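You operate a simulated robot arm through the tools that you are given. There is no shell and no other tool. Be economical: measure what you need, move in short steps, check, and stop when the job is done.

You are at the controls of a simulated two-armed robot. One attempt, no reset.

TASK
Strip the split buffer off the stop block and set the block out for gauging.
Fine: block on its spot first, held while you pull; buffer into its cup, then block on the plate top. Set down upright: stop block.

It is judged by the outcome, as a careful person would: the job done as asked, and still so three seconds after it is handed in. It fails if anything else is knocked over, pushed out of place, dropped, spilled or broken.

THE ROBOT
Two 6-joint arms with two-finger parallel grippers on one trunk, on a base that drives. Base frame: it is fixed to the floor where the robot stands at the start and does not move with it; the origin is under the middle of the robot, x ahead of it, y to its left, z up; the surface under the hand at the start is at about z = 0.88. Units: m, degrees, N and s.
The left shoulder is at the start at [0.07, 0.166, 1.342], the right one opposite. With the tool pointing down near the work surface each hand reaches from about 0.66 to 0.86 m from the robot's upright axis, wherever it stands, measured 20 degrees to its own side. Places, roughly: block bore [0.6, 0, 0.9]; plate top [0.5, -0.7, 0.9]; split buffer cup [0.7, -0.2, 0.9]; stop block (7x7x9 cm) [0.6, 0, 0.9]; stop block spot [0.5, -0.1, 0.9]. Payload 3.91 kg a hand.
Tool frame (each hand has its own): the origin (TCP) lies between the finger pads and is the grasp point; the fingertips stand 0.03 m ahead of it; z points along the fingers, y is the line along which they close. The gripper opens to 0.11 m. The fingers are 0.02 m wide and 0.01 m thick; the gripper's body (0.048 by 0.112 m) begins 0.055 m behind the TCP.
Orientation is that of the tool frame in the base frame, as a unit quaternion [x, y, z, w]. With the fingers straight down and closing along the base's y, the tool's x points along the base's -x, its y along +y and its z along -z.

THE INTERFACE
- The arms move only by the tool move_arm. It takes "left_deltas", "right_deltas" or both (then of equal length, played together; a hand with none holds still); each is a list of rows, each a list of 7 numbers: the shift along the base's x, y, z in units of 250 mm (1.0 is 250 mm), then the turn, a rotation vector about the base's x, y, z in units of 120 degrees (1.0 is 120 degrees), then the opening in per cent of the stroke, from 0 (shut) to 100 (fully open). In form: [[x, y, z, wx, wy, wz, hand], ...]. A call has 1 to 8 rows; each row is the pose to reach, as a shift and turn from the pose commanded when the call began. A call with a number of a shift or a turn outside -1 to 1 is refused whole. A row lasts 0.2 s, in which the tool goes at most 0.05 m and 8.6 degrees; a call with a longer step from one row to the next is refused whole, and so is a gripper value outside its range. Where a pose cannot be reached the arm comes as near as it can. A force on the tool above 40 N (or 10 N above the force at the start of the call, whichever is more), or a blocked arm, ends the call early, and 0.2 s more pass. The fingers move at their own pace (about 0.108 m/s each) and stop on an object; they squeeze with about 40 N. The grip force told is the motor's: it shows also when the fingers shut on nothing. Time passes only in rows, and 0.2 s behind the last, so rows that repeat a pose let the fingers close. The reply holds the time, the measured pose of the TCP, the force on the tool along the base axes, the opening and the grip force, in the units named above and with some noise, with the torque about the TCP (base axes, N m) and any sound that the robot's microphone picked up.
- Cameras (640 x 400 px; columns grow to the right, rows downward): "scene" is now at [0.1016, -0.0244, 1.527]; the picture's right is [-0.40, -0.92, 0.00], its down [-0.85, 0.37, -0.38] and it looks along [0.35, -0.15, -0.93] (base axes); focal length 214 px, centre (320, 200). "left" rides on the left gripper at [0.077, -0.007, -0.115] in its tool frame; the picture's right is [0.09, 1.00, 0.00], its down [-0.80, 0.07, -0.59] and it looks along [-0.59, 0.05, 0.80] (tool axes); focal length 270 px, centre (320, 200). "right" rides on the right gripper at [0.077, 0.007, -0.114] in its tool frame; the picture's right is [-0.09, 1.00, 0.00], its down [-0.80, -0.07, -0.59] and it looks along [-0.59, -0.05, 0.80] (tool axes); focal length 270 px, centre (320, 200). There is no depth. A picture from a camera that has moved, and an enlarged one, comes with that camera's place and axes in the base frame and with its lens.
- capture(camera): a new picture of that camera. No time passes.
- raise_lower(by): slides the trunk up (or, below 0, down) by that many m; the arms and the scene camera ride with it, the base frame stays. It gives what a move gives, with no picture.
- steer(legs): drives the robot by 1 to 6 legs, each [ahead, left, turn to the left] in m, m and degrees, along the robot's own axes; the way and the turn of a leg run together, so that a leg with both is an arc; at most 1.5 m and 180 degrees a leg. The arms and the cameras ride along, it lands a little off, and it stops where it bumps. It gives what a move gives.
- turn_head(pan, tilt): turns the head with the scene camera to pan (to the left, within 86 degrees either way) and tilt (down, from -29 to 69), counted from straight ahead of the robot. It gives what a move gives.
- enlarge(camera, box): a new picture of the part [left, top, right, bottom] of that camera's present view, enlarged. No time passes.
- sign_off(): hands the job in; it is judged then, once.

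Work in short steps. Places have to be worked out from the pictures, the camera data and where the tool is seen: move nearer, look again, correct. Check each grasp and each placing, and mend what went wrong. You have 120 turns and 100 pictures in all, those below and enlarged ones among them. Open the grippers and draw the arms clear of the work before you hand the job in, unless the task says otherwise; then end with one line.

The tools are called after "Emit:" as name(argument=value, ...) on one line, values as JSON. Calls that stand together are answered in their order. move_arm: Moves the arms, as the interface text tells. Its arguments: {"type":"object","properties":{"left_deltas":{"type":"array","items":{"type":"array","items":{"type":"number"}}},"right_deltas":{"type":"array","items":{"type":"array","items":{"type":"number"}}}},"required":[]} The other tools are called the same way: raise_lower (by) slides the trunk up or down; steer (legs) drives the base; turn_head (pan, tilt) turns the head that bears the scene camera; capture (camera) takes a picture; enlarge (camera, box) takes an enlarged picture of a part of a camera's view; sign_off () hands the job in.

At the start:

```text
t: 0.0
left_tcp_pos: [0.0809, 0.3109, 0.3962]
left_ee_rot: [0.014, 0.998, 0.038, 0.05]
left_contact_force: [-0.7, -0.5, -0.5]
left_torque: [-0.02, 0.03, 0.0]
left_gripper_width: 0.1102
left_gripper_force: 0.2
right_tcp_pos: [0.5214, -0.4545, 1.196]
right_ee_rot: [0.001, 1.0, 0.0, 0.0]
right_contact_force: [-0.3, -0.4, -0.4]
right_torque: [0.01, -0.01, 0.0]
right_gripper_width: 0.1103
right_gripper_force: 0.2
trunk travel left (down, up): [-0.837, 0.103]
robot x, y, heading: [-0.0032, -0.0007, 0.1]
head pan, tilt: [-23.5, 67.8]
```

scene: 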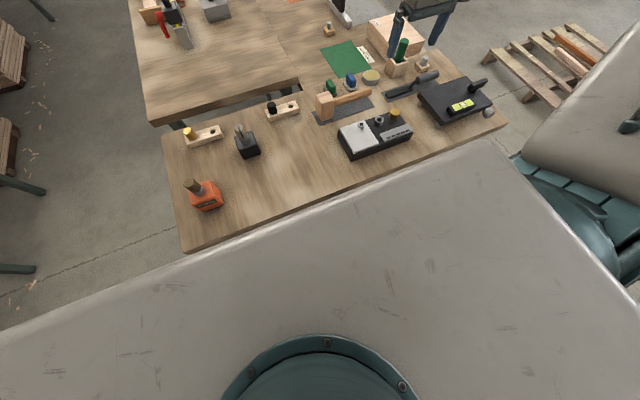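
right: 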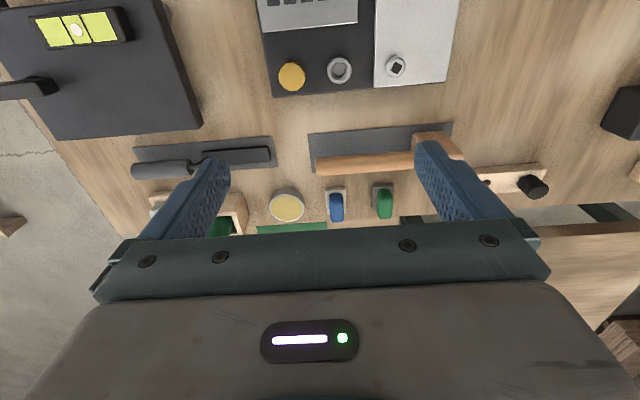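
left: 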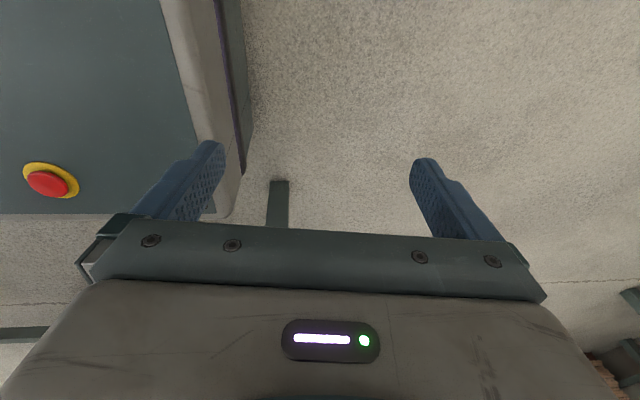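

The dark block near pixel (247,145) works out to about [0.6, 0.02], which fits the stop block. I enlarge that part, and the area where the cup and spot should be.

Emit:
enlarge(camera="scene", box=[170, 90, 330, 190])

Emit:
enlarge(camera="scene", box=[310, 60, 510, 185])

```text
4.00 times, centred on (250, 140) of scene
camera zoom: at [0.1016, -0.0244, 1.527], right [-0.4, -0.92, 0.0], down [-0.85, 0.37, -0.38], along [0.35, -0.15, -0.93], focal length 858 px, centre (600, 440)
```

zoom: 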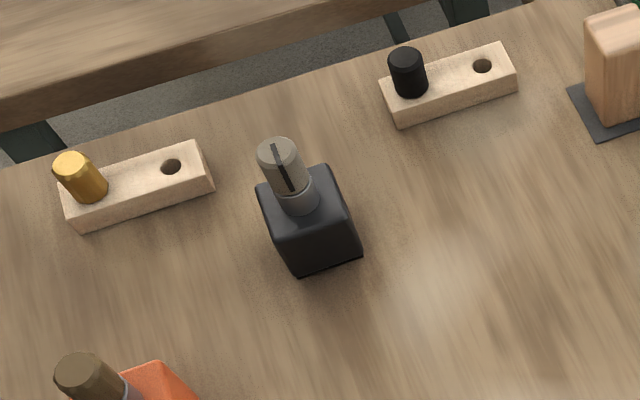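

```text
3.20 times, centred on (410, 122) of scene
camera zoom: at [0.1016, -0.0244, 1.527], right [-0.4, -0.92, 0.0], down [-0.85, 0.37, -0.38], along [0.35, -0.15, -0.93], focal length 686 px, centre (32, 448)
```

zoom: 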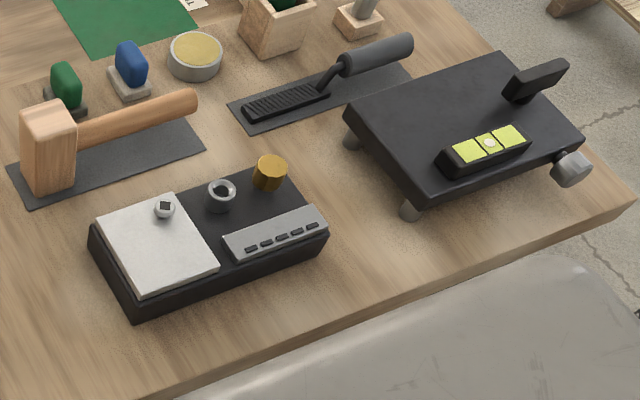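

The grey slotted pin sticking up from the dark block is the split buffer. The cup is probably the empty hole at about [0.74, -0.18], and the plate is the dark plate near [0.5, -0.75]. I look for the block's spot next.

Emit:
enlarge(camera="scene", box=[230, 120, 350, 195])

Emit:
turn_head(pan=0, tilt=55)

Emit:
capture(camera="scene")

```text
5.33 times, centred on (290, 158) of scene
camera zoom: at [0.1016, -0.0244, 1.527], right [-0.4, -0.92, 0.0], down [-0.85, 0.37, -0.38], along [0.35, -0.15, -0.93], focal length 1144 px, centre (480, 427)
```

zoom: 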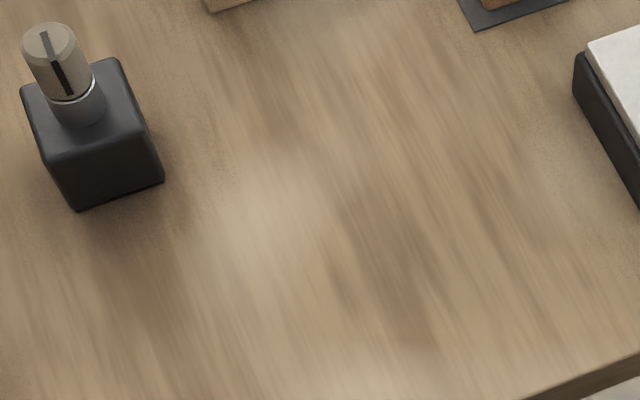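

```text
t: 0.9
left_tcp_pos: [0.0808, 0.3114, 0.3973]
left_ee_rot: [0.013, 0.998, 0.038, 0.051]
left_contact_force: [0.0, -0.7, -0.1]
left_torque: [0.0, 0.0, 0.01]
left_gripper_width: 0.1101
left_gripper_force: 0.1
right_tcp_pos: [0.522, -0.4547, 1.197]
right_ee_rot: [0.001, 1.0, 0.0, 0.0]
right_contact_force: [0.2, -0.3, 0.0]
right_torque: [0.01, -0.01, -0.02]
right_gripper_width: 0.11
right_gripper_force: 0.3
trunk travel left (down, up): [-0.837, 0.103]
robot x, y, heading: [-0.0011, 0.003, -0.1]
head pan, tilt: [0.0, 55.0]
```

```text
93 pictures are left
camera scene: at [0.1213, -0.0019, 1.5416], right [0.0, -1.0, 0.0], down [-0.82, 0.0, -0.57], along [0.57, 0.0, -0.82], focal length 214 px, centre (320, 200)
```

scene: 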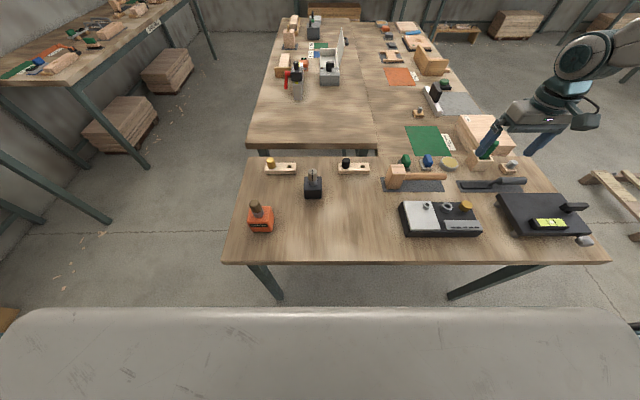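

Emit:
enlarge(camera="scene", box=[300, 150, 420, 270])

Emit:
enlarge(camera="scene", box=[380, 140, 620, 260])

```text
3.33 times, centred on (360, 210) of scene
camera zoom: at [0.1213, -0.0019, 1.5416], right [0.0, -1.0, 0.0], down [-0.82, 0.0, -0.57], along [0.57, 0.0, -0.82], focal length 715 px, centre (187, 167)
```

zoom: 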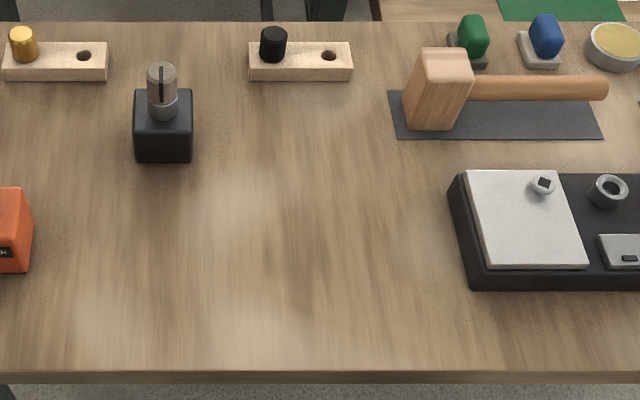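

```text
2.67 times, centred on (500, 200) of scene
camera zoom: at [0.1213, -0.0019, 1.5416], right [0.0, -1.0, 0.0], down [-0.82, 0.0, -0.57], along [0.57, 0.0, -0.82], focal length 572 px, centre (-160, 200)
```

zoom: 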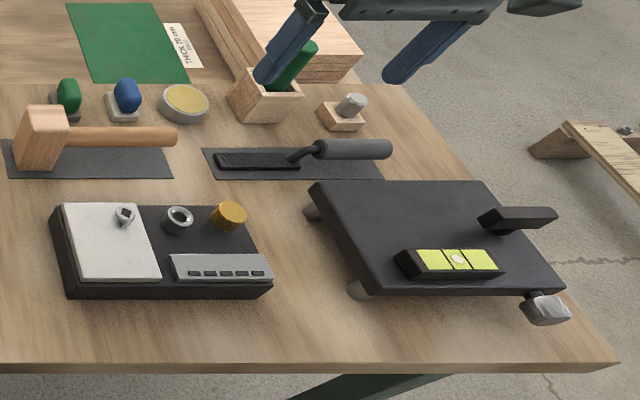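

No mark shows at the spot, so it is probably bare bench near [0.5, -0.1]. At x = 0.5 it is too close for a tool-down hand, so I back the base 0.2 m, which also gives the low left arm room to come up.

Emit:
steer(legs=[[-0.2, 0, 0]])

Emit:
move_arm(left_deltas=[[0.1, 0, 0.15, 0, 0, 0, 100], [0.2, 0, 0.3, 0, 0, 0, 100], [0.3, 0, 0.45, 0, 0, 0, 100], [0.4, 0, 0.6, 0, 0, 0, 100], [0.45, 0, 0.75, 0, 0, 0, 100], [0.5, 0, 0.9, 0, 0, 0, 100]])

```text
t: 2.5
left_tcp_pos: [-0.1124, 0.3112, 0.3966]
left_ee_rot: [0.013, 0.998, 0.037, 0.048]
left_contact_force: [0.1, -0.1, -0.2]
left_torque: [-0.01, 0.02, 0.0]
left_gripper_width: 0.1099
left_gripper_force: 0.2
right_tcp_pos: [0.3265, -0.4556, 1.1951]
right_ee_rot: [-0.001, 1.0, 0.0, -0.002]
right_contact_force: [0.2, -0.5, -0.4]
right_torque: [0.01, 0.02, 0.0]
right_gripper_width: 0.1098
right_gripper_force: 0.0
trunk travel left (down, up): [-0.837, 0.103]
robot x, y, heading: [-0.1957, -0.0024, 0.1]
head pan, tilt: [0.0, 55.0]
```

```text
t: 3.9
left_tcp_pos: [0.0098, 0.3106, 0.623]
left_ee_rot: [0.014, 0.998, 0.038, 0.05]
left_contact_force: [0.2, -0.6, -0.2]
left_torque: [-0.02, 0.0, 0.01]
left_gripper_width: 0.11
left_gripper_force: 0.1
right_tcp_pos: [0.3247, -0.4558, 1.1961]
right_ee_rot: [0.0, 1.0, -0.001, 0.0]
right_contact_force: [0.2, -0.9, -0.3]
right_torque: [0.04, 0.0, -0.03]
right_gripper_width: 0.1099
right_gripper_force: 0.1
trunk travel left (down, up): [-0.837, 0.103]
robot x, y, heading: [-0.1953, 0.0019, -0.3]
head pan, tilt: [0.0, 55.0]
```

That worked. I keep raising the left hand clear of the table edge (x about 0.36).

Emit:
move_arm(left_deltas=[[0.1, 0, 0.17, 0, 0, 0, 100], [0.2, 0, 0.34, 0, 0, 0, 100], [0.3, 0, 0.5, 0, 0, 0, 100], [0.4, 0, 0.66, 0, 0, 0, 100], [0.5, 0, 0.82, 0, 0, 0, 100], [0.6, 0, 0.98, 0, 0, 0, 100]])

Emit:
move_arm(left_deltas=[[0.1, 0, 0.17, 0, 0, 0, 100], [0.2, 0, 0.34, 0, 0, 0, 100], [0.3, 0, 0.5, 0, 0, 0, 100], [0.4, 0, 0.66, 0, 0, 0, 100], [0.5, 0, 0.82, 0, 0, 0, 100], [0.6, 0, 0.98, 0, 0, 0, 100]])

```text
t: 5.2
left_tcp_pos: [0.1648, 0.3104, 0.8656]
left_ee_rot: [0.013, 0.998, 0.037, 0.049]
left_contact_force: [0.0, 0.2, 0.5]
left_torque: [-0.02, 0.02, 0.01]
left_gripper_width: 0.11
left_gripper_force: 0.1
right_tcp_pos: [0.3266, -0.4545, 1.1957]
right_ee_rot: [0.001, 1.0, -0.001, -0.001]
right_contact_force: [-1.2, 0.2, 0.1]
right_torque: [0.01, -0.01, -0.02]
right_gripper_width: 0.11
right_gripper_force: 0.2
trunk travel left (down, up): [-0.837, 0.103]
robot x, y, heading: [-0.1945, 0.0024, 0.1]
head pan, tilt: [0.0, 55.0]
```

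```text
t: 6.7
left_tcp_pos: [0.2423, 0.4171, 1.0491]
left_ee_rot: [0.014, 0.998, 0.032, 0.058]
left_contact_force: [-0.7, 0.5, -0.6]
left_torque: [0.0, -0.04, -0.01]
left_gripper_width: 0.1099
left_gripper_force: 0.1
left hand out of reach, approached as far as the arm can: row 2, 3, 4, 5, 6
right_tcp_pos: [0.3251, -0.4553, 1.1969]
right_ee_rot: [0.0, 1.0, 0.0, 0.0]
right_contact_force: [0.2, 0.8, -0.6]
right_torque: [0.0, 0.01, 0.01]
right_gripper_width: 0.11
right_gripper_force: 0.1
trunk travel left (down, up): [-0.837, 0.103]
robot x, y, heading: [-0.1973, 0.0021, -0.2]
head pan, tilt: [0.0, 55.0]
```

The left hand is up but hit its inner reach limit. Next I move it forward, away from the axis.

Emit:
move_arm(left_deltas=[[0.2, 0, 0, 0, 0, 0, 100], [0.4, 0, 0, 0, 0, 0, 100], [0.6, 0, 0, 0, 0, 0, 100], [0.8, 0, 0, 0, 0, 0, 100]])

Emit:
capture(camera="left")

Emit:
capture(camera="scene")

```text
t: 7.7
left_tcp_pos: [0.459, 0.4198, 1.0312]
left_ee_rot: [0.014, 0.998, 0.039, 0.052]
left_contact_force: [0.6, -0.2, 0.2]
left_torque: [0.01, 0.01, 0.02]
left_gripper_width: 0.1102
left_gripper_force: 0.1
left hand out of reach, approached as far as the arm can: row 1, 2, 3, 4
right_tcp_pos: [0.3272, -0.4569, 1.193]
right_ee_rot: [0.0, 1.0, 0.001, -0.001]
right_contact_force: [0.7, 0.3, -0.6]
right_torque: [0.02, -0.04, 0.03]
right_gripper_width: 0.1099
right_gripper_force: 0.1
trunk travel left (down, up): [-0.837, 0.103]
robot x, y, heading: [-0.1961, 0.0003, -0.0]
head pan, tilt: [0.0, 55.0]
```

```text
90 pictures are left
camera left: at [0.3709, 0.4073, 1.1355], right [-0.06, 1.0, 0.07], down [0.74, 0.0, 0.68], along [0.67, 0.09, -0.73], focal length 270 px, centre (320, 200)
```

left: 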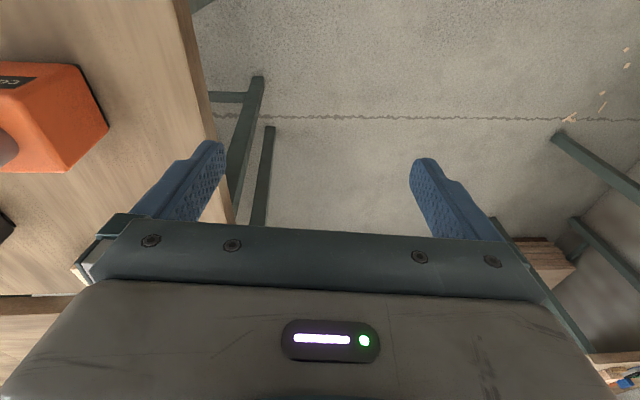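

```text
89 pictures are left
camera scene: at [-0.0726, -0.0041, 1.5414], right [0.0, -1.0, 0.0], down [-0.82, 0.0, -0.57], along [0.57, 0.0, -0.82], focal length 214 px, centre (320, 200)
```

scene: 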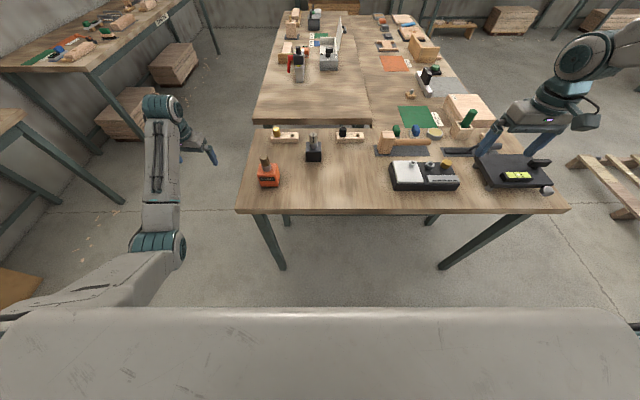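

The left hand is at [0.46, 0.42, 1.03]. I raise it over the orange bottle and bring it across in front of the block, camera facing it.

Emit:
move_arm(left_deltas=[[0, 0, 0.18, 0, 0, 0, 100], [0, 0, 0.36, 0, 0, 0, 100], [0, 0, 0.5, 0, 0, 0, 100], [-0.03, -0.18, 0.5, 0, 0, 0, 100], [-0.06, -0.36, 0.5, 0, 0, 0, 100], [-0.09, -0.54, 0.5, 0, 0, 0, 100], [-0.12, -0.72, 0.5, 0, 0, 0, 100]])

Emit:
move_arm(left_deltas=[[0, -0.18, 0, 0, 0, 0, 100], [0, -0.36, 0, 0, 0, 0, 100], [0, -0.54, 0, 0, 0, 0, 100], [0, -0.72, 0, 0, 0, 0, 100]])

Emit:
capture(camera="left")

```text
t: 9.2
left_tcp_pos: [0.5298, 0.2525, 1.0643]
left_ee_rot: [0.013, 0.998, 0.039, 0.052]
left_contact_force: [1.0, -0.7, -0.4]
left_torque: [0.01, 0.0, 0.04]
left_gripper_width: 0.11
left_gripper_force: 0.1
left hand out of reach, approached as far as the arm can: row 1, 2, 3, 4, 5, 6, 7
right_tcp_pos: [0.3246, -0.4563, 1.1951]
right_ee_rot: [0.0, 1.0, 0.001, 0.0]
right_contact_force: [0.4, -0.4, 0.6]
right_torque: [0.01, -0.02, 0.01]
right_gripper_width: 0.1099
right_gripper_force: 0.1
trunk travel left (down, up): [-0.837, 0.103]
robot x, y, heading: [-0.1954, -0.0032, -0.1]
head pan, tilt: [0.0, 55.0]
```

```text
t: 10.2
left_tcp_pos: [0.5283, 0.0753, 1.0618]
left_ee_rot: [0.014, 0.998, 0.039, 0.05]
left_contact_force: [0.1, -0.8, -0.2]
left_torque: [0.0, 0.0, 0.02]
left_gripper_width: 0.1102
left_gripper_force: 0.1
right_tcp_pos: [0.3253, -0.4572, 1.1949]
right_ee_rot: [0.0, 1.0, 0.001, 0.0]
right_contact_force: [0.6, 0.7, -0.3]
right_torque: [-0.01, 0.0, 0.0]
right_gripper_width: 0.11
right_gripper_force: 0.0
trunk travel left (down, up): [-0.837, 0.103]
robot x, y, heading: [-0.1943, 0.0022, -0.0]
head pan, tilt: [0.0, 55.0]
```

```text
88 pictures are left
camera left: at [0.4403, 0.0629, 1.1656], right [-0.06, 1.0, 0.07], down [0.74, 0.0, 0.67], along [0.67, 0.09, -0.73], focal length 270 px, centre (320, 200)
```

left: 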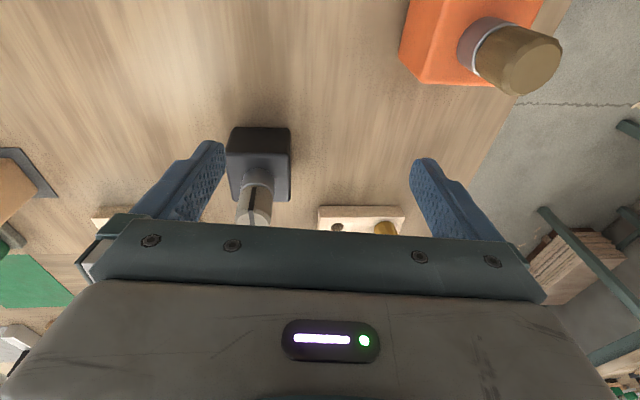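

The bore works out to about [0.593, 0.028]. I back off to x about 0.44, centre on y = 0.028, and level the tool, then pitch it forward by about 44°.

Emit:
move_arm(left_deltas=[[-0.16, 0, 0, 0, 0, 0, 100], [-0.34, -0.05, 0, -0.018, 0, 0.005, 100], [-0.36, -0.19, 0, -0.0367, 0, 0.0105, 100]])

Emit:
move_arm(left_deltas=[[0, 0, 0, 0, -0.053, 0, 100], [0, 0, 0, 0, -0.106, 0, 100], [0, 0, 0, 0, -0.159, 0, 100], [0, 0, 0, 0, -0.212, 0, 100], [0, 0, 0, 0, -0.265, 0, 100], [0, 0, 0, 0, -0.318, 0, 100], [0, 0, 0, 0, -0.369, 0, 100]])

Emit:
capture(camera="left")

```text
t: 11.2
left_tcp_pos: [0.4759, 0.0741, 1.0487]
left_ee_rot: [-0.013, 0.998, 0.018, 0.061]
left_contact_force: [-0.2, -0.9, -0.2]
left_torque: [-0.02, 0.0, 0.02]
left_gripper_width: 0.11
left_gripper_force: 0.0
left hand out of reach, approached as far as the arm can: row 1, 2, 3
right_tcp_pos: [0.325, -0.4539, 1.1957]
right_ee_rot: [0.0, 1.0, 0.0, 0.0]
right_contact_force: [-0.4, -0.2, 0.3]
right_torque: [0.0, -0.01, 0.0]
right_gripper_width: 0.11
right_gripper_force: 0.1
trunk travel left (down, up): [-0.837, 0.103]
robot x, y, heading: [-0.1949, 0.0006, 0.0]
head pan, tilt: [0.0, 55.0]
stopped in row 3 (left hand): the arm was blocked; the commanded pose is now the measured one
```

```text
t: 12.7
left_tcp_pos: [0.5365, 0.1477, 1.1404]
left_ee_rot: [-0.021, 0.891, 0.055, 0.45]
left_contact_force: [-0.1, -0.1, 0.5]
left_torque: [-0.01, 0.02, 0.0]
left_gripper_width: 0.1099
left_gripper_force: 0.1
left hand out of reach, approached as far as the arm can: row 2, 3, 4, 5, 6, 7
right_tcp_pos: [0.3234, -0.4545, 1.197]
right_ee_rot: [0.0, 1.0, 0.0, 0.0]
right_contact_force: [0.7, 1.4, -1.0]
right_torque: [0.0, 0.03, 0.03]
right_gripper_width: 0.1099
right_gripper_force: 0.1
trunk travel left (down, up): [-0.837, 0.103]
robot x, y, heading: [-0.1967, -0.0033, 0.2]
head pan, tilt: [0.0, 55.0]
stopped in row 7 (left hand): the arm was blocked; the commanded pose is now the measured one
```

```text
87 pictures are left
camera left: at [0.4, 0.1287, 1.1439], right [-0.14, 0.99, 0.01], down [-0.01, -0.01, 1.0], along [0.99, 0.14, 0.01], focal length 270 px, centre (320, 200)
```

left: 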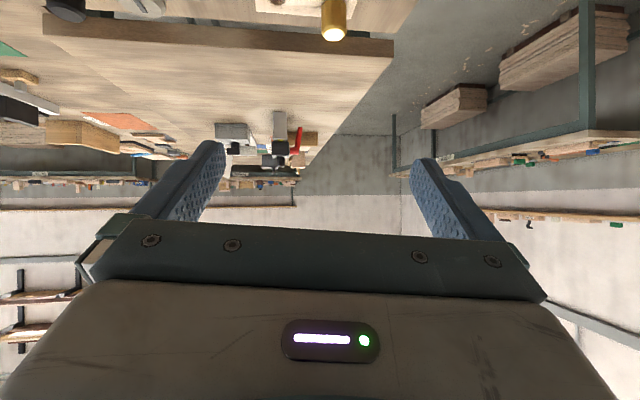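

The tilted pose is too close to the robot for its wrist. I drive back another 0.13 m so both the tilted left hold and a vertical right pull at the spot stay in reach.

Emit:
steer(legs=[[-0.13, 0, 0]])

Emit:
move_arm(left_deltas=[[0, -0.15, -0.0, 0, 0, 0, 100], [0, -0.3, 0, 0, 0, 0, 100], [0, -0.48, -0.1, 0, 0, 0, 100]])

```text
t: 14.0
left_tcp_pos: [0.4064, 0.1468, 1.1378]
left_ee_rot: [-0.021, 0.892, 0.056, 0.449]
left_contact_force: [-0.7, -0.4, -0.1]
left_torque: [-0.01, -0.02, -0.03]
left_gripper_width: 0.1102
left_gripper_force: 0.1
right_tcp_pos: [0.1932, -0.4553, 1.1938]
right_ee_rot: [0.001, 1.0, 0.0, -0.001]
right_contact_force: [0.6, -0.2, 0.2]
right_torque: [0.0, 0.02, 0.0]
right_gripper_width: 0.1099
right_gripper_force: 0.1
trunk travel left (down, up): [-0.837, 0.103]
robot x, y, heading: [-0.3306, -0.0035, 0.1]
head pan, tilt: [0.0, 55.0]
```

```text
refused: row 3 steps farther than a row can; nothing moved
```

Emit:
move_arm(left_deltas=[[0.04, -0.16, 0, -0.013, 0, -0.014, 100], [0.08, -0.32, 0, -0.026, 0, -0.028, 100], [0.12, -0.476, 0, -0.0387, 0, -0.042, 100]])

Emit:
capture(camera="left")

Emit:
capture(camera="scene")

```text
t: 15.0
left_tcp_pos: [0.4582, 0.0906, 1.1303]
left_ee_rot: [-0.005, 0.892, 0.027, 0.451]
left_contact_force: [-0.4, 0.4, -0.4]
left_torque: [0.03, 0.0, 0.01]
left_gripper_width: 0.11
left_gripper_force: 0.2
left hand out of reach, approached as far as the arm can: row 2, 3
right_tcp_pos: [0.1916, -0.4557, 1.1968]
right_ee_rot: [0.001, 1.0, 0.0, -0.001]
right_contact_force: [0.2, 0.5, 0.5]
right_torque: [-0.01, -0.02, -0.02]
right_gripper_width: 0.1101
right_gripper_force: 0.0
trunk travel left (down, up): [-0.837, 0.103]
robot x, y, heading: [-0.3294, 0.0014, 0.0]
head pan, tilt: [0.0, 55.0]
stopped in row 3 (left hand): the arm was blocked; the commanded pose is now the measured one
```

```text
86 pictures are left
camera left: at [0.3206, 0.0791, 1.1349], right [-0.09, 1.0, -0.03], down [-0.01, 0.03, 1.0], along [1.0, 0.09, 0.0], focal length 270 px, centre (320, 200)
```

left: 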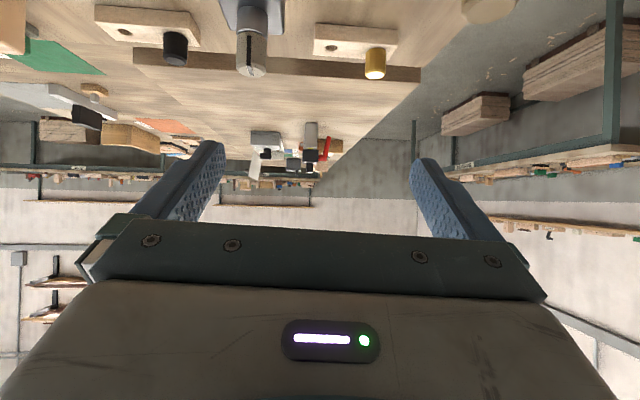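

```text
85 pictures are left
camera scene: at [-0.2083, -0.0017, 1.5416], right [0.0, -1.0, 0.0], down [-0.82, 0.0, -0.57], along [0.57, 0.0, -0.82], focal length 214 px, centre (320, 200)
```

scene: 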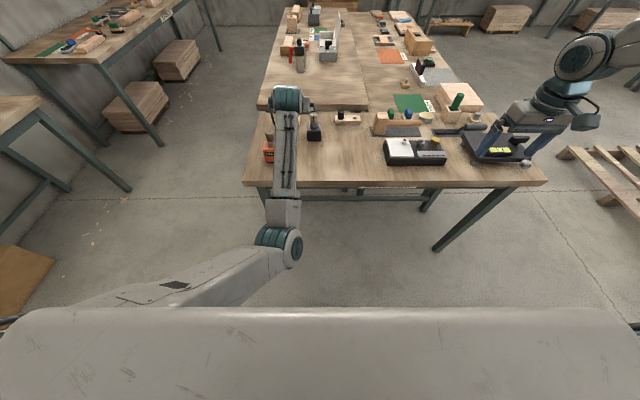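

The arm is still near its inner limit at this height. Lower and farther from the shoulder should be better, so I descend here and then shift in y.

Emit:
move_arm(left_deltas=[[0, 0, -0.18, 0, 0, 0, 100], [0, 0, -0.36, 0, 0, 0, 100], [0, 0, -0.54, 0, 0, 0, 100], [0, -0.08, -0.68, 0, 0, 0, 100], [0, -0.16, -0.68, 0, 0, 0, 100], [0, -0.25, -0.68, 0, 0, 0, 100]])

Emit:
capture(camera="left")

```text
t: 16.6
left_tcp_pos: [0.4712, 0.0975, 0.9559]
left_ee_rot: [-0.007, 0.886, 0.075, 0.458]
left_contact_force: [-3.5, -5.1, 7.1]
left_torque: [0.45, 0.09, 0.26]
left_gripper_width: 0.1083
left_gripper_force: 0.1
right_tcp_pos: [0.1912, -0.4567, 1.1956]
right_ee_rot: [0.001, 1.0, 0.0, 0.0]
right_contact_force: [0.4, 0.5, -0.2]
right_torque: [0.0, 0.02, 0.03]
right_gripper_width: 0.1099
right_gripper_force: 0.0
trunk travel left (down, up): [-0.837, 0.103]
robot x, y, heading: [-0.3271, -0.0, -0.0]
head pan, tilt: [0.0, 55.0]
stopped in row 6 (left hand): the arm was blocked; the commanded pose is now the measured one
```

```text
84 pictures are left
camera left: at [0.3353, 0.0784, 0.9563], right [-0.13, 0.99, 0.06], down [-0.02, -0.06, 1.0], along [0.99, 0.13, 0.03], focal length 270 px, centre (320, 200)
```

left: 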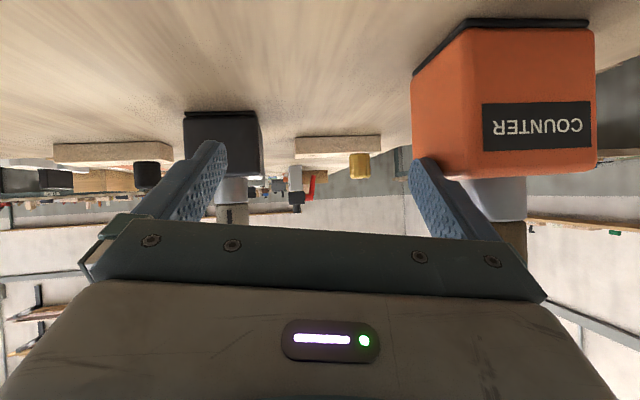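

The left hand shows light contact: the outer finger is next to the orange counter. I lift straight back up and check that the counter hasn't moved.

Emit:
move_arm(left_deltas=[[0, 0, 0.1, 0, 0, 0, 100], [0, 0, 0.25, 0, 0, 0, 100], [0, 0, 0.44, 0, 0, 0, 100], [0, 0, 0.6, 0, 0, 0, 100]])

Emit:
enlarge(camera="scene", box=[200, 80, 360, 180])

Emit:
capture(camera="left")

```text
t: 17.6
left_tcp_pos: [0.4715, 0.0981, 1.1043]
left_ee_rot: [-0.009, 0.886, 0.078, 0.456]
left_contact_force: [0.4, -0.1, 0.4]
left_torque: [0.0, 0.03, 0.02]
left_gripper_width: 0.1096
left_gripper_force: 0.0
right_tcp_pos: [0.1914, -0.457, 1.1955]
right_ee_rot: [0.001, 1.0, 0.0, 0.0]
right_contact_force: [0.0, 1.0, 0.3]
right_torque: [-0.04, 0.01, 0.0]
right_gripper_width: 0.1101
right_gripper_force: 0.1
trunk travel left (down, up): [-0.837, 0.103]
robot x, y, heading: [-0.3287, 0.0012, 0.1]
head pan, tilt: [0.0, 55.0]
```

```text
4.00 times, centred on (280, 130) of scene
camera zoom: at [-0.2078, -0.0025, 1.5415], right [0.0, -1.0, 0.0], down [-0.82, 0.0, -0.57], along [0.57, 0.0, -0.82], focal length 858 px, centre (480, 480)
```

zoom: 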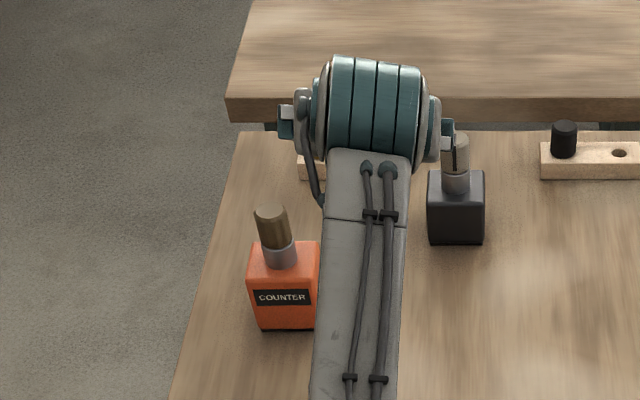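

```text
82 pictures are left
camera left: at [0.3346, 0.0795, 1.1047], right [-0.14, 0.99, 0.06], down [-0.02, -0.06, 1.0], along [0.99, 0.14, 0.03], focal length 270 px, centre (320, 200)
```

left: 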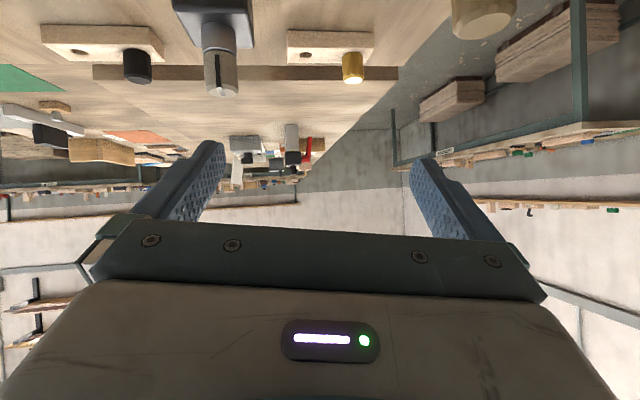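

The counter is still upright. The left hand seems limited going inboard with this yaw, so I test whether turning the tool to the right (yaw negative, so it approaches from the left) frees it.

Emit:
move_arm(left_deltas=[[0, 0, 0.1, 0, 0, -0.06, 100], [0, -0.06, 0.1, 0, 0, -0.12, 100], [0, -0.12, 0.1, 0, 0, -0.18, 100], [0, -0.18, 0.1, 0, 0, -0.24, 100], [0, -0.24, 0.1, 0, 0, -0.3, 100]])

Emit:
capture(camera="scene")

```text
t: 18.8
left_tcp_pos: [0.472, 0.0335, 1.1287]
left_ee_rot: [0.267, 0.845, -0.071, 0.457]
left_contact_force: [0.7, 0.0, -0.9]
left_torque: [0.01, -0.01, 0.03]
left_gripper_width: 0.1099
left_gripper_force: 0.1
right_tcp_pos: [0.1922, -0.4554, 1.1959]
right_ee_rot: [0.001, 1.0, 0.0, 0.0]
right_contact_force: [0.0, -0.6, 1.0]
right_torque: [-0.02, 0.0, -0.01]
right_gripper_width: 0.1098
right_gripper_force: 0.0
trunk travel left (down, up): [-0.837, 0.103]
robot x, y, heading: [-0.3277, 0.0004, -0.1]
head pan, tilt: [0.0, 55.0]
```

```text
81 pictures are left
camera scene: at [-0.2073, -0.0016, 1.5415], right [0.0, -1.0, 0.0], down [-0.82, 0.0, -0.57], along [0.57, 0.0, -0.82], focal length 214 px, centre (320, 200)
```

scene: 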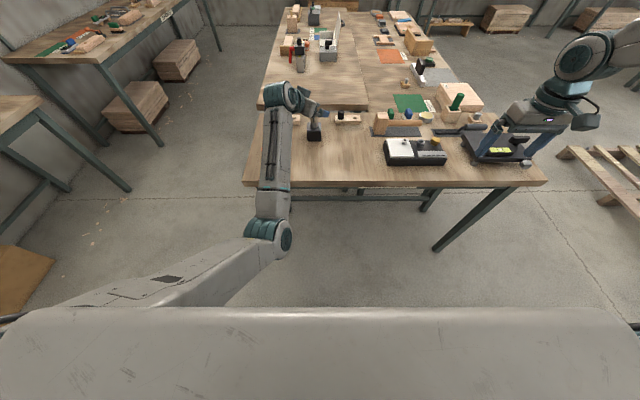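

Yaw frees it, but the counter crowds the left side. The right side is open, so the plan is: right hand holds the block, approaching from −y with fingers closing along x, and the left hand pulls the buffer. I move the left hand aside and up, then drive forward 0.13 m.

Emit:
move_arm(left_deltas=[[0, 0, 0.12, 0, 0, 0, 100], [0, 0.16, 0.2, 0, 0, 0.05, 100], [0, 0.34, 0.24, 0, 0, 0.1, 100], [0, 0.5, 0.24, 0, 0, 0.15, 100], [0, 0.68, 0.24, 0, 0, 0.2, 100], [0, 0.84, 0.24, 0, 0, 0.2, 100]])

Emit:
steer(legs=[[0.13, 0, 0]])

```text
t: 20.2
left_tcp_pos: [0.4728, 0.2464, 1.1864]
left_ee_rot: [0.084, 0.883, 0.024, 0.461]
left_contact_force: [-0.1, 1.0, 0.3]
left_torque: [-0.01, 0.04, -0.03]
left_gripper_width: 0.1099
left_gripper_force: 0.0
right_tcp_pos: [0.1916, -0.4537, 1.1968]
right_ee_rot: [0.0, 1.0, -0.001, 0.0]
right_contact_force: [-0.5, 0.6, 1.0]
right_torque: [-0.04, 0.04, 0.0]
right_gripper_width: 0.1101
right_gripper_force: 0.1
trunk travel left (down, up): [-0.837, 0.103]
robot x, y, heading: [-0.3292, -0.0037, -0.0]
head pan, tilt: [0.0, 55.0]
```

```text
t: 21.5
left_tcp_pos: [0.601, 0.243, 1.1882]
left_ee_rot: [0.085, 0.882, 0.025, 0.463]
left_contact_force: [-0.3, -0.8, -0.2]
left_torque: [0.01, 0.01, 0.01]
left_gripper_width: 0.1102
left_gripper_force: 0.1
right_tcp_pos: [0.319, -0.4558, 1.1967]
right_ee_rot: [0.001, 1.0, 0.0, 0.002]
right_contact_force: [0.0, -0.7, -0.4]
right_torque: [0.01, -0.03, 0.01]
right_gripper_width: 0.1103
right_gripper_force: 0.1
trunk travel left (down, up): [-0.837, 0.103]
robot x, y, heading: [-0.2002, -0.0004, -0.4]
head pan, tilt: [0.0, 55.0]
```

Now the right hand: I move it forward and inward at height while yawing +45°, in two calls for +90° total.

Emit:
move_arm(right_deltas=[[0.16, 0.05, 0, 0, 0, 0.0625, 100], [0.32, 0.1, 0, 0, 0, 0.125, 100], [0.48, 0.15, 0, 0, 0, 0.1875, 100], [0.64, 0.2, 0, 0, 0, 0.25, 100], [0.8, 0.25, 0, 0, 0, 0.3125, 100], [0.92, 0.3, 0, 0, 0, 0.375, 100]])

Emit:
move_arm(right_deltas=[[0, 0.1, 0, 0, 0, 0.0625, 100], [0, 0.2, 0, 0, 0, 0.125, 100], [0, 0.3, 0, 0, 0, 0.1875, 100], [0, 0.4, 0, 0, 0, 0.25, 100], [0, 0.5, 0, 0, 0, 0.3125, 100], [0, 0.5, 0, 0, 0, 0.375, 100]])

```text
t: 22.9
left_tcp_pos: [0.6038, 0.2413, 1.1864]
left_ee_rot: [0.085, 0.882, 0.025, 0.462]
left_contact_force: [0.6, 0.4, 0.5]
left_torque: [-0.03, 0.0, 0.0]
left_gripper_width: 0.1101
left_gripper_force: 0.1
right_tcp_pos: [0.4152, -0.5012, 1.184]
right_ee_rot: [-0.383, 0.924, 0.0, 0.001]
right_contact_force: [0.0, 0.6, -0.6]
right_torque: [0.01, 0.01, -0.01]
right_gripper_width: 0.1099
right_gripper_force: 0.1
right hand out of reach, approached as far as the arm can: row 1, 2, 3, 4, 5, 6
trunk travel left (down, up): [-0.837, 0.103]
robot x, y, heading: [-0.1991, 0.001, 0.1]
head pan, tilt: [0.0, 55.0]
```

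```text
t: 24.3
left_tcp_pos: [0.6048, 0.242, 1.186]
left_ee_rot: [0.084, 0.883, 0.026, 0.461]
left_contact_force: [0.0, 0.0, -0.6]
left_torque: [0.02, 0.03, -0.01]
left_gripper_width: 0.11
left_gripper_force: 0.1
right_tcp_pos: [0.3648, -0.449, 1.1889]
right_ee_rot: [0.708, -0.707, 0.0, -0.001]
right_contact_force: [0.0, -0.2, 0.2]
right_torque: [0.01, 0.01, 0.0]
right_gripper_width: 0.1098
right_gripper_force: 0.0
right hand out of reach, approached as far as the arm can: row 1, 2, 3, 4, 5, 6
trunk travel left (down, up): [-0.837, 0.103]
robot x, y, heading: [-0.1977, 0.0027, -0.1]
head pan, tilt: [0.0, 55.0]
```

High tool-down poses look unreachable, as they were for the left hand. I go lower and see where the hand settles.

Emit:
move_arm(right_deltas=[[0, 0, -0.12, 0, 0, 0, 100], [0, 0, -0.24, 0, 0, 0, 100], [0, 0, -0.36, 0, 0, 0, 100]])

Emit:
capture(camera="scene")

```text
t: 25.1
left_tcp_pos: [0.6042, 0.2423, 1.1864]
left_ee_rot: [0.085, 0.883, 0.025, 0.461]
left_contact_force: [0.2, -0.7, 0.7]
left_torque: [0.02, 0.03, 0.0]
left_gripper_width: 0.1099
left_gripper_force: 0.2
right_tcp_pos: [0.362, -0.4494, 1.0979]
right_ee_rot: [-0.706, 0.708, 0.001, -0.001]
right_contact_force: [0.2, 0.7, 0.6]
right_torque: [0.0, 0.04, -0.01]
right_gripper_width: 0.11
right_gripper_force: 0.1
trunk travel left (down, up): [-0.837, 0.103]
robot x, y, heading: [-0.1963, -0.0015, -0.1]
head pan, tilt: [0.0, 55.0]
```

```text
80 pictures are left
camera scene: at [-0.0749, -0.0025, 1.5415], right [0.0, -1.0, 0.0], down [-0.82, 0.0, -0.57], along [0.57, 0.0, -0.82], focal length 214 px, centre (320, 200)
```

scene: 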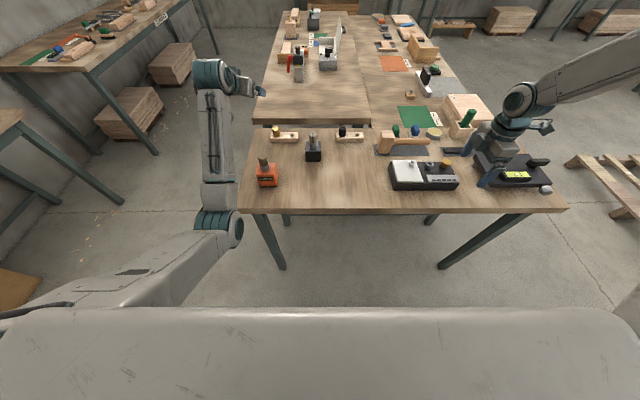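

The hand now moves from the pose it actually reached. At z about 1.10 I push it forward and inward.

Emit:
move_arm(right_deltas=[[0.14, 0.1, -0.02, 0, 0, 0, 100], [0.28, 0.2, -0.04, 0, 0, 0, 100], [0.42, 0.3, -0.06, 0, 0, 0, 100], [0.56, 0.4, -0.06, 0, 0, 0, 100], [0.7, 0.5, -0.06, 0, 0, 0, 100], [0.84, 0.6, -0.06, 0, 0, 0, 100]])

```text
t: 26.5
left_tcp_pos: [0.6032, 0.2426, 1.186]
left_ee_rot: [0.085, 0.882, 0.025, 0.462]
left_contact_force: [-0.8, 0.4, 0.1]
left_torque: [-0.02, 0.04, -0.01]
left_gripper_width: 0.1099
left_gripper_force: 0.0
right_tcp_pos: [0.3904, -0.4776, 1.0954]
right_ee_rot: [-0.706, 0.708, 0.001, 0.0]
right_contact_force: [0.7, 0.4, -0.2]
right_torque: [0.01, 0.01, -0.01]
right_gripper_width: 0.1104
right_gripper_force: 0.0
right hand out of reach, approached as far as the arm can: row 1, 2, 3, 4, 5, 6
trunk travel left (down, up): [-0.837, 0.103]
robot x, y, heading: [-0.1975, 0.0009, -0.2]
head pan, tilt: [0.0, 55.0]
```

Yaw 90° seems to jam the wrist when the tool points down. I undo half of it and try moving inward again.

Emit:
move_arm(right_deltas=[[0, 0, 0, 0, 0, -0.0625, 100], [0, 0, 0, 0, 0, -0.125, 100], [0, 0, 0, 0, 0, -0.1875, 100], [0, 0, 0, 0, 0, -0.25, 100], [0, 0, 0, 0, 0, -0.3125, 100], [0, 0, 0, 0, 0, -0.375, 100]])

Emit:
move_arm(right_deltas=[[0.14, 0.1, -0.02, 0, 0, 0, 100], [0.28, 0.2, -0.04, 0, 0, 0, 100], [0.42, 0.3, -0.06, 0, 0, 0, 100], [0.56, 0.4, -0.06, 0, 0, 0, 100]])

```text
t: 27.9
left_tcp_pos: [0.6041, 0.2419, 1.1873]
left_ee_rot: [0.085, 0.883, 0.025, 0.462]
left_contact_force: [-0.4, 0.7, -0.8]
left_torque: [-0.02, -0.03, -0.02]
left_gripper_width: 0.11
left_gripper_force: 0.1
right_tcp_pos: [0.3881, -0.4774, 1.094]
right_ee_rot: [-0.38, 0.925, 0.0, 0.0]
right_contact_force: [-0.4, 0.0, 0.0]
right_torque: [-0.04, 0.02, 0.0]
right_gripper_width: 0.1099
right_gripper_force: 0.1
trunk travel left (down, up): [-0.837, 0.103]
robot x, y, heading: [-0.1993, 0.0004, -0.1]
head pan, tilt: [0.0, 55.0]
```

```text
t: 28.9
left_tcp_pos: [0.6038, 0.2424, 1.1871]
left_ee_rot: [0.085, 0.883, 0.025, 0.462]
left_contact_force: [0.6, 0.1, 0.1]
left_torque: [0.02, 0.0, 0.0]
left_gripper_width: 0.1101
left_gripper_force: 0.1
right_tcp_pos: [0.402, -0.4891, 1.0883]
right_ee_rot: [-0.381, 0.925, 0.0, 0.002]
right_contact_force: [-0.1, 0.4, -0.2]
right_torque: [0.02, 0.05, 0.03]
right_gripper_width: 0.1097
right_gripper_force: 0.1
right hand out of reach, approached as far as the arm can: row 1, 2, 3, 4
trunk travel left (down, up): [-0.837, 0.103]
robot x, y, heading: [-0.1962, 0.0024, -0.2]
head pan, tilt: [0.0, 55.0]
```

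The motion only slides radially, as if pan is stuck. I look at the right arm's shape before trying more.

Emit:
turn_head(pan=-60, tilt=35)

Emit:
capture(camera="scene")

```text
t: 30.2
left_tcp_pos: [0.6037, 0.2409, 1.1872]
left_ee_rot: [0.086, 0.883, 0.025, 0.461]
left_contact_force: [-0.2, 0.2, 0.4]
left_torque: [0.0, 0.03, -0.03]
left_gripper_width: 0.1099
left_gripper_force: 0.1
right_tcp_pos: [0.4023, -0.4887, 1.0898]
right_ee_rot: [-0.381, 0.924, 0.001, 0.001]
right_contact_force: [0.8, 0.1, 0.1]
right_torque: [0.02, 0.0, 0.03]
right_gripper_width: 0.1101
right_gripper_force: 0.1
trunk travel left (down, up): [-0.837, 0.103]
robot x, y, heading: [-0.1946, -0.0013, -0.1]
head pan, tilt: [-60.0, 35.0]
```

```text
79 pictures are left
camera scene: at [-0.1045, -0.0783, 1.5698], right [-0.87, -0.5, 0.0], down [-0.29, 0.5, -0.82], along [0.41, -0.71, -0.57], focal length 214 px, centre (320, 200)
```

scene: 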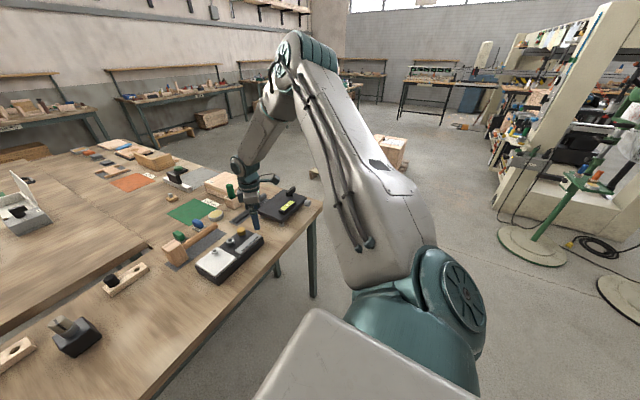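

Emit:
move_arm(right_deltas=[[0, 0.12, 0, 0, 0, 0, 100], [0, 0.24, 0, 0, 0, 0, 100]])

Emit:
move_arm(right_deltas=[[0, 0, 0, 0, 0, -0.07, 100], [0, 0, 0, 0, 0, -0.14, 100], [0, 0, 0, 0, 0, -0.21, 100], [0, 0, 0, 0, 0, -0.28, 100], [0, 0, 0, 0, 0, -0.35, 100], [0.1, 0.12, 0, 0, 0, -0.375, 100], [0.2, 0.24, 0, 0, 0, -0.375, 100]])

```text
t: 30.8
left_tcp_pos: [0.6031, 0.242, 1.1872]
left_ee_rot: [0.085, 0.883, 0.025, 0.462]
left_contact_force: [0.4, -0.5, 0.8]
left_torque: [-0.01, 0.01, -0.01]
left_gripper_width: 0.1098
left_gripper_force: 0.0
right_tcp_pos: [0.377, -0.4636, 1.0926]
right_ee_rot: [-0.382, 0.924, 0.001, 0.001]
right_contact_force: [-0.2, -0.4, -1.2]
right_torque: [-0.01, 0.01, 0.02]
right_gripper_width: 0.1099
right_gripper_force: 0.1
right hand out of reach, approached as far as the arm can: row 1, 2
trunk travel left (down, up): [-0.837, 0.103]
robot x, y, heading: [-0.2001, -0.0006, -0.1]
head pan, tilt: [-60.0, 35.0]
```

```text
t: 32.4
left_tcp_pos: [0.6032, 0.2415, 1.1882]
left_ee_rot: [0.084, 0.883, 0.026, 0.461]
left_contact_force: [-0.6, 0.1, 0.0]
left_torque: [-0.03, 0.03, 0.01]
left_gripper_width: 0.1098
left_gripper_force: 0.0
right_tcp_pos: [0.3763, -0.4635, 1.0908]
right_ee_rot: [0.002, 1.0, 0.001, 0.001]
right_contact_force: [-0.8, -0.8, -0.4]
right_torque: [0.02, -0.03, -0.01]
right_gripper_width: 0.1097
right_gripper_force: 0.2
right hand out of reach, approached as far as the arm can: row 6, 7
trunk travel left (down, up): [-0.837, 0.103]
robot x, y, heading: [-0.1983, 0.0006, -0.2]
head pan, tilt: [-60.0, 35.0]
```

The reached points all lie on one vertical plane through the right shoulder. So the right arm seems to be in a flipped shoulder posture with its pan at a limit. I'll unwind it by swinging the hand out and back beside the robot, down to hanging, and then forward, mirroring the way the left arm came up.

Emit:
move_arm(right_deltas=[[-0.16, -0.08, 0, 0, 0, 0, 100], [-0.3, -0.18, 0, 0, 0, 0, 100], [-0.44, -0.3, 0, 0, 0, 0, 100], [-0.58, -0.42, 0, 0, 0, 0, 100], [-0.72, -0.54, 0, 0, 0, 0, 100], [-0.86, -0.66, 0, 0, 0, 0, 100], [-0.98, -0.78, 0, 0, 0, 0, 100]])

Emit:
move_arm(right_deltas=[[-0.18, -0.08, 0, 0, 0, 0, 100], [-0.36, -0.12, 0, 0, 0, 0, 100], [-0.54, -0.14, 0, 0, 0, 0, 100], [-0.72, -0.14, 0, 0, 0, 0, 100], [-0.9, -0.12, 0, 0, 0, 0, 100]])

Emit:
turn_head(pan=-86, tilt=35)

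Emit:
capture(camera="scene")

```text
t: 34.0
left_tcp_pos: [0.6019, 0.2406, 1.1872]
left_ee_rot: [0.085, 0.882, 0.026, 0.463]
left_contact_force: [-0.1, -0.1, -0.5]
left_torque: [0.02, 0.03, 0.02]
left_gripper_width: 0.11
left_gripper_force: 0.0
right_tcp_pos: [0.2332, -0.5647, 1.0868]
right_ee_rot: [0.001, 1.0, 0.001, 0.001]
right_contact_force: [-0.2, -0.2, -0.5]
right_torque: [0.02, 0.01, -0.02]
right_gripper_width: 0.1101
right_gripper_force: 0.1
right hand out of reach, approached as far as the arm can: row 4, 5, 6, 7
trunk travel left (down, up): [-0.837, 0.103]
robot x, y, heading: [-0.1926, 0.0025, -0.3]
head pan, tilt: [-60.0, 35.0]
```

```text
t: 35.2
left_tcp_pos: [0.6033, 0.2417, 1.1864]
left_ee_rot: [0.085, 0.882, 0.025, 0.462]
left_contact_force: [0.4, 0.0, 0.4]
left_torque: [0.04, 0.0, -0.03]
left_gripper_width: 0.1101
left_gripper_force: 0.0
right_tcp_pos: [0.236, -0.5639, 1.0877]
right_ee_rot: [0.001, 1.0, 0.0, 0.0]
right_contact_force: [-0.3, 0.7, -0.1]
right_torque: [0.01, 0.02, 0.0]
right_gripper_width: 0.1097
right_gripper_force: 0.1
right hand out of reach, approached as far as the arm can: row 1, 2, 3, 4, 5
trunk travel left (down, up): [-0.837, 0.103]
robot x, y, heading: [-0.1987, -0.0034, -0.2]
head pan, tilt: [-60.0, 35.0]
```

```text
t: 36.1
left_tcp_pos: [0.6041, 0.2427, 1.1869]
left_ee_rot: [0.085, 0.883, 0.025, 0.461]
left_contact_force: [0.0, 0.1, 0.0]
left_torque: [0.0, -0.01, -0.04]
left_gripper_width: 0.1099
left_gripper_force: 0.1
right_tcp_pos: [0.2361, -0.5617, 1.0864]
right_ee_rot: [0.001, 1.0, 0.0, 0.0]
right_contact_force: [0.0, 0.6, 0.0]
right_torque: [-0.03, 0.01, -0.02]
right_gripper_width: 0.11
right_gripper_force: 0.0
trunk travel left (down, up): [-0.837, 0.103]
robot x, y, heading: [-0.1999, 0.0032, 0.1]
head pan, tilt: [-85.9, 35.0]
```

```text
78 pictures are left
camera scene: at [-0.1423, -0.0899, 1.5698], right [-1.0, -0.07, 0.0], down [-0.04, 0.57, -0.82], along [0.06, -0.82, -0.57], focal length 214 px, centre (320, 200)
```

scene: 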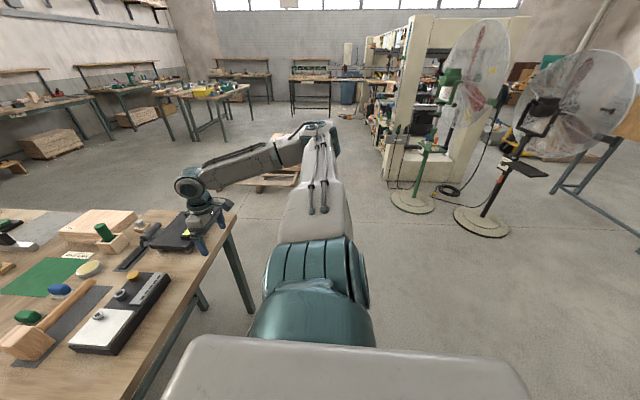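

The elbow turns out to bend sideways, so I was wrong about the arm's layout. The simplest way to match the left arm is to bring the right hand down towards the mirrored hanging pose, about [0.08, −0.31, 0.4] in the robot frame, keeping clear of the table edge.

Emit:
move_arm(right_deltas=[[-0.1, 0.05, -0.14, 0, 0, 0, 100], [-0.2, 0.1, -0.28, 0, 0, 0, 100], [-0.3, 0.15, -0.42, 0, 0, 0, 100], [-0.4, 0.2, -0.56, 0, 0, 0, 100], [-0.48, 0.26, -0.72, 0, 0, 0, 100], [-0.5, 0.32, -0.9, 0, 0, 0, 100]])

Emit:
capture(camera="scene")

```text
t: 37.5
left_tcp_pos: [0.6007, 0.2403, 1.1907]
left_ee_rot: [0.085, 0.882, 0.027, 0.463]
left_contact_force: [-0.6, -0.7, -0.4]
left_torque: [0.02, -0.03, 0.05]
left_gripper_width: 0.11
left_gripper_force: 0.0
right_tcp_pos: [0.1064, -0.4802, 0.8635]
right_ee_rot: [0.001, 1.0, 0.0, 0.002]
right_contact_force: [-0.5, -1.0, -0.5]
right_torque: [0.02, 0.01, 0.04]
right_gripper_width: 0.11
right_gripper_force: 0.1
right hand out of reach, approached as far as the arm can: row 1, 2, 3, 4
trunk travel left (down, up): [-0.837, 0.103]
robot x, y, heading: [-0.1976, 0.0037, -0.2]
head pan, tilt: [-85.9, 35.0]
```

```text
77 pictures are left
camera scene: at [-0.1467, -0.093, 1.5699], right [-1.0, -0.07, 0.0], down [-0.04, 0.57, -0.82], along [0.06, -0.82, -0.58], focal length 214 px, centre (320, 200)
```

scene: 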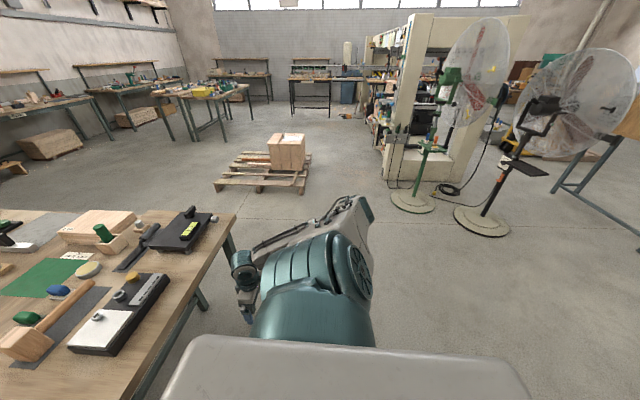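

Good, it follows. I continue to the hanging pose.

Emit:
move_arm(right_deltas=[[-0.1, 0.08, -0.16, 0, 0, 0, 100], [-0.2, 0.16, -0.32, 0, 0, 0, 100], [-0.3, 0.24, -0.48, 0, 0, 0, 100], [-0.4, 0.32, -0.64, 0, 0, 0, 100], [-0.5, 0.4, -0.8, 0, 0, 0, 100], [-0.6, 0.48, -0.94, 0, 0, 0, 100]])

Emit:
move_arm(right_deltas=[[-0.1, 0.07, -0.15, 0, 0, 0, 100], [-0.2, 0.14, -0.3, 0, 0, 0, 100], [-0.3, 0.2, -0.45, 0, 0, 0, 100], [-0.3, 0.2, -0.6, 0, 0, 0, 100], [-0.3, 0.2, -0.75, 0, 0, 0, 100], [-0.3, 0.2, -0.9, 0, 0, 0, 100]])

Emit:
turn_head(pan=-86, tilt=66)

Emit:
capture(camera="scene")

```text
refused: row 1 steps farther than a row can; nothing moved
```

```text
t: 38.9
left_tcp_pos: [0.6034, 0.2434, 1.1857]
left_ee_rot: [0.085, 0.883, 0.025, 0.461]
left_contact_force: [0.4, -0.5, -0.5]
left_torque: [0.03, 0.0, 0.01]
left_gripper_width: 0.1102
left_gripper_force: 0.0
right_tcp_pos: [0.0353, -0.4252, 0.6358]
right_ee_rot: [0.001, 1.0, -0.001, 0.0]
right_contact_force: [-0.5, 0.2, 0.4]
right_torque: [-0.01, 0.01, -0.03]
right_gripper_width: 0.11
right_gripper_force: 0.0
trunk travel left (down, up): [-0.837, 0.103]
robot x, y, heading: [-0.1987, 0.0041, 0.0]
head pan, tilt: [-85.9, 35.0]
```

```text
t: 39.8
left_tcp_pos: [0.6025, 0.2433, 1.1879]
left_ee_rot: [0.084, 0.882, 0.026, 0.462]
left_contact_force: [-0.3, 0.2, 0.6]
left_torque: [-0.01, 0.01, -0.01]
left_gripper_width: 0.1102
left_gripper_force: 0.0
right_tcp_pos: [0.035, -0.4251, 0.6362]
right_ee_rot: [0.001, 1.0, 0.0, -0.001]
right_contact_force: [0.5, -1.5, 0.5]
right_torque: [-0.02, -0.01, -0.02]
right_gripper_width: 0.1101
right_gripper_force: 0.0
trunk travel left (down, up): [-0.837, 0.103]
robot x, y, heading: [-0.1973, -0.0004, -0.2]
head pan, tilt: [-85.9, 66.0]
```

```text
76 pictures are left
camera scene: at [-0.1446, -0.0614, 1.529], right [-1.0, -0.07, 0.0], down [-0.06, 0.91, -0.41], along [0.03, -0.41, -0.91], focal length 214 px, centre (320, 200)
```

scene: 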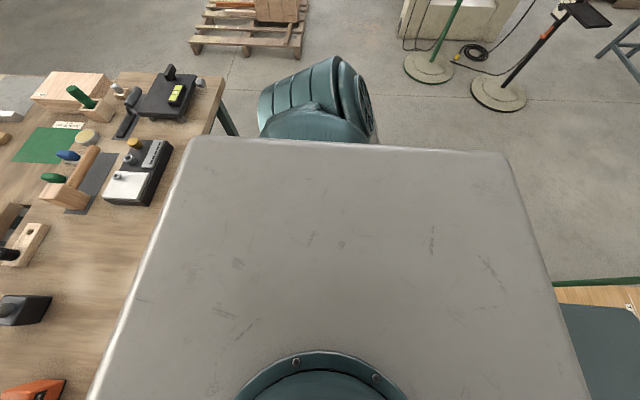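

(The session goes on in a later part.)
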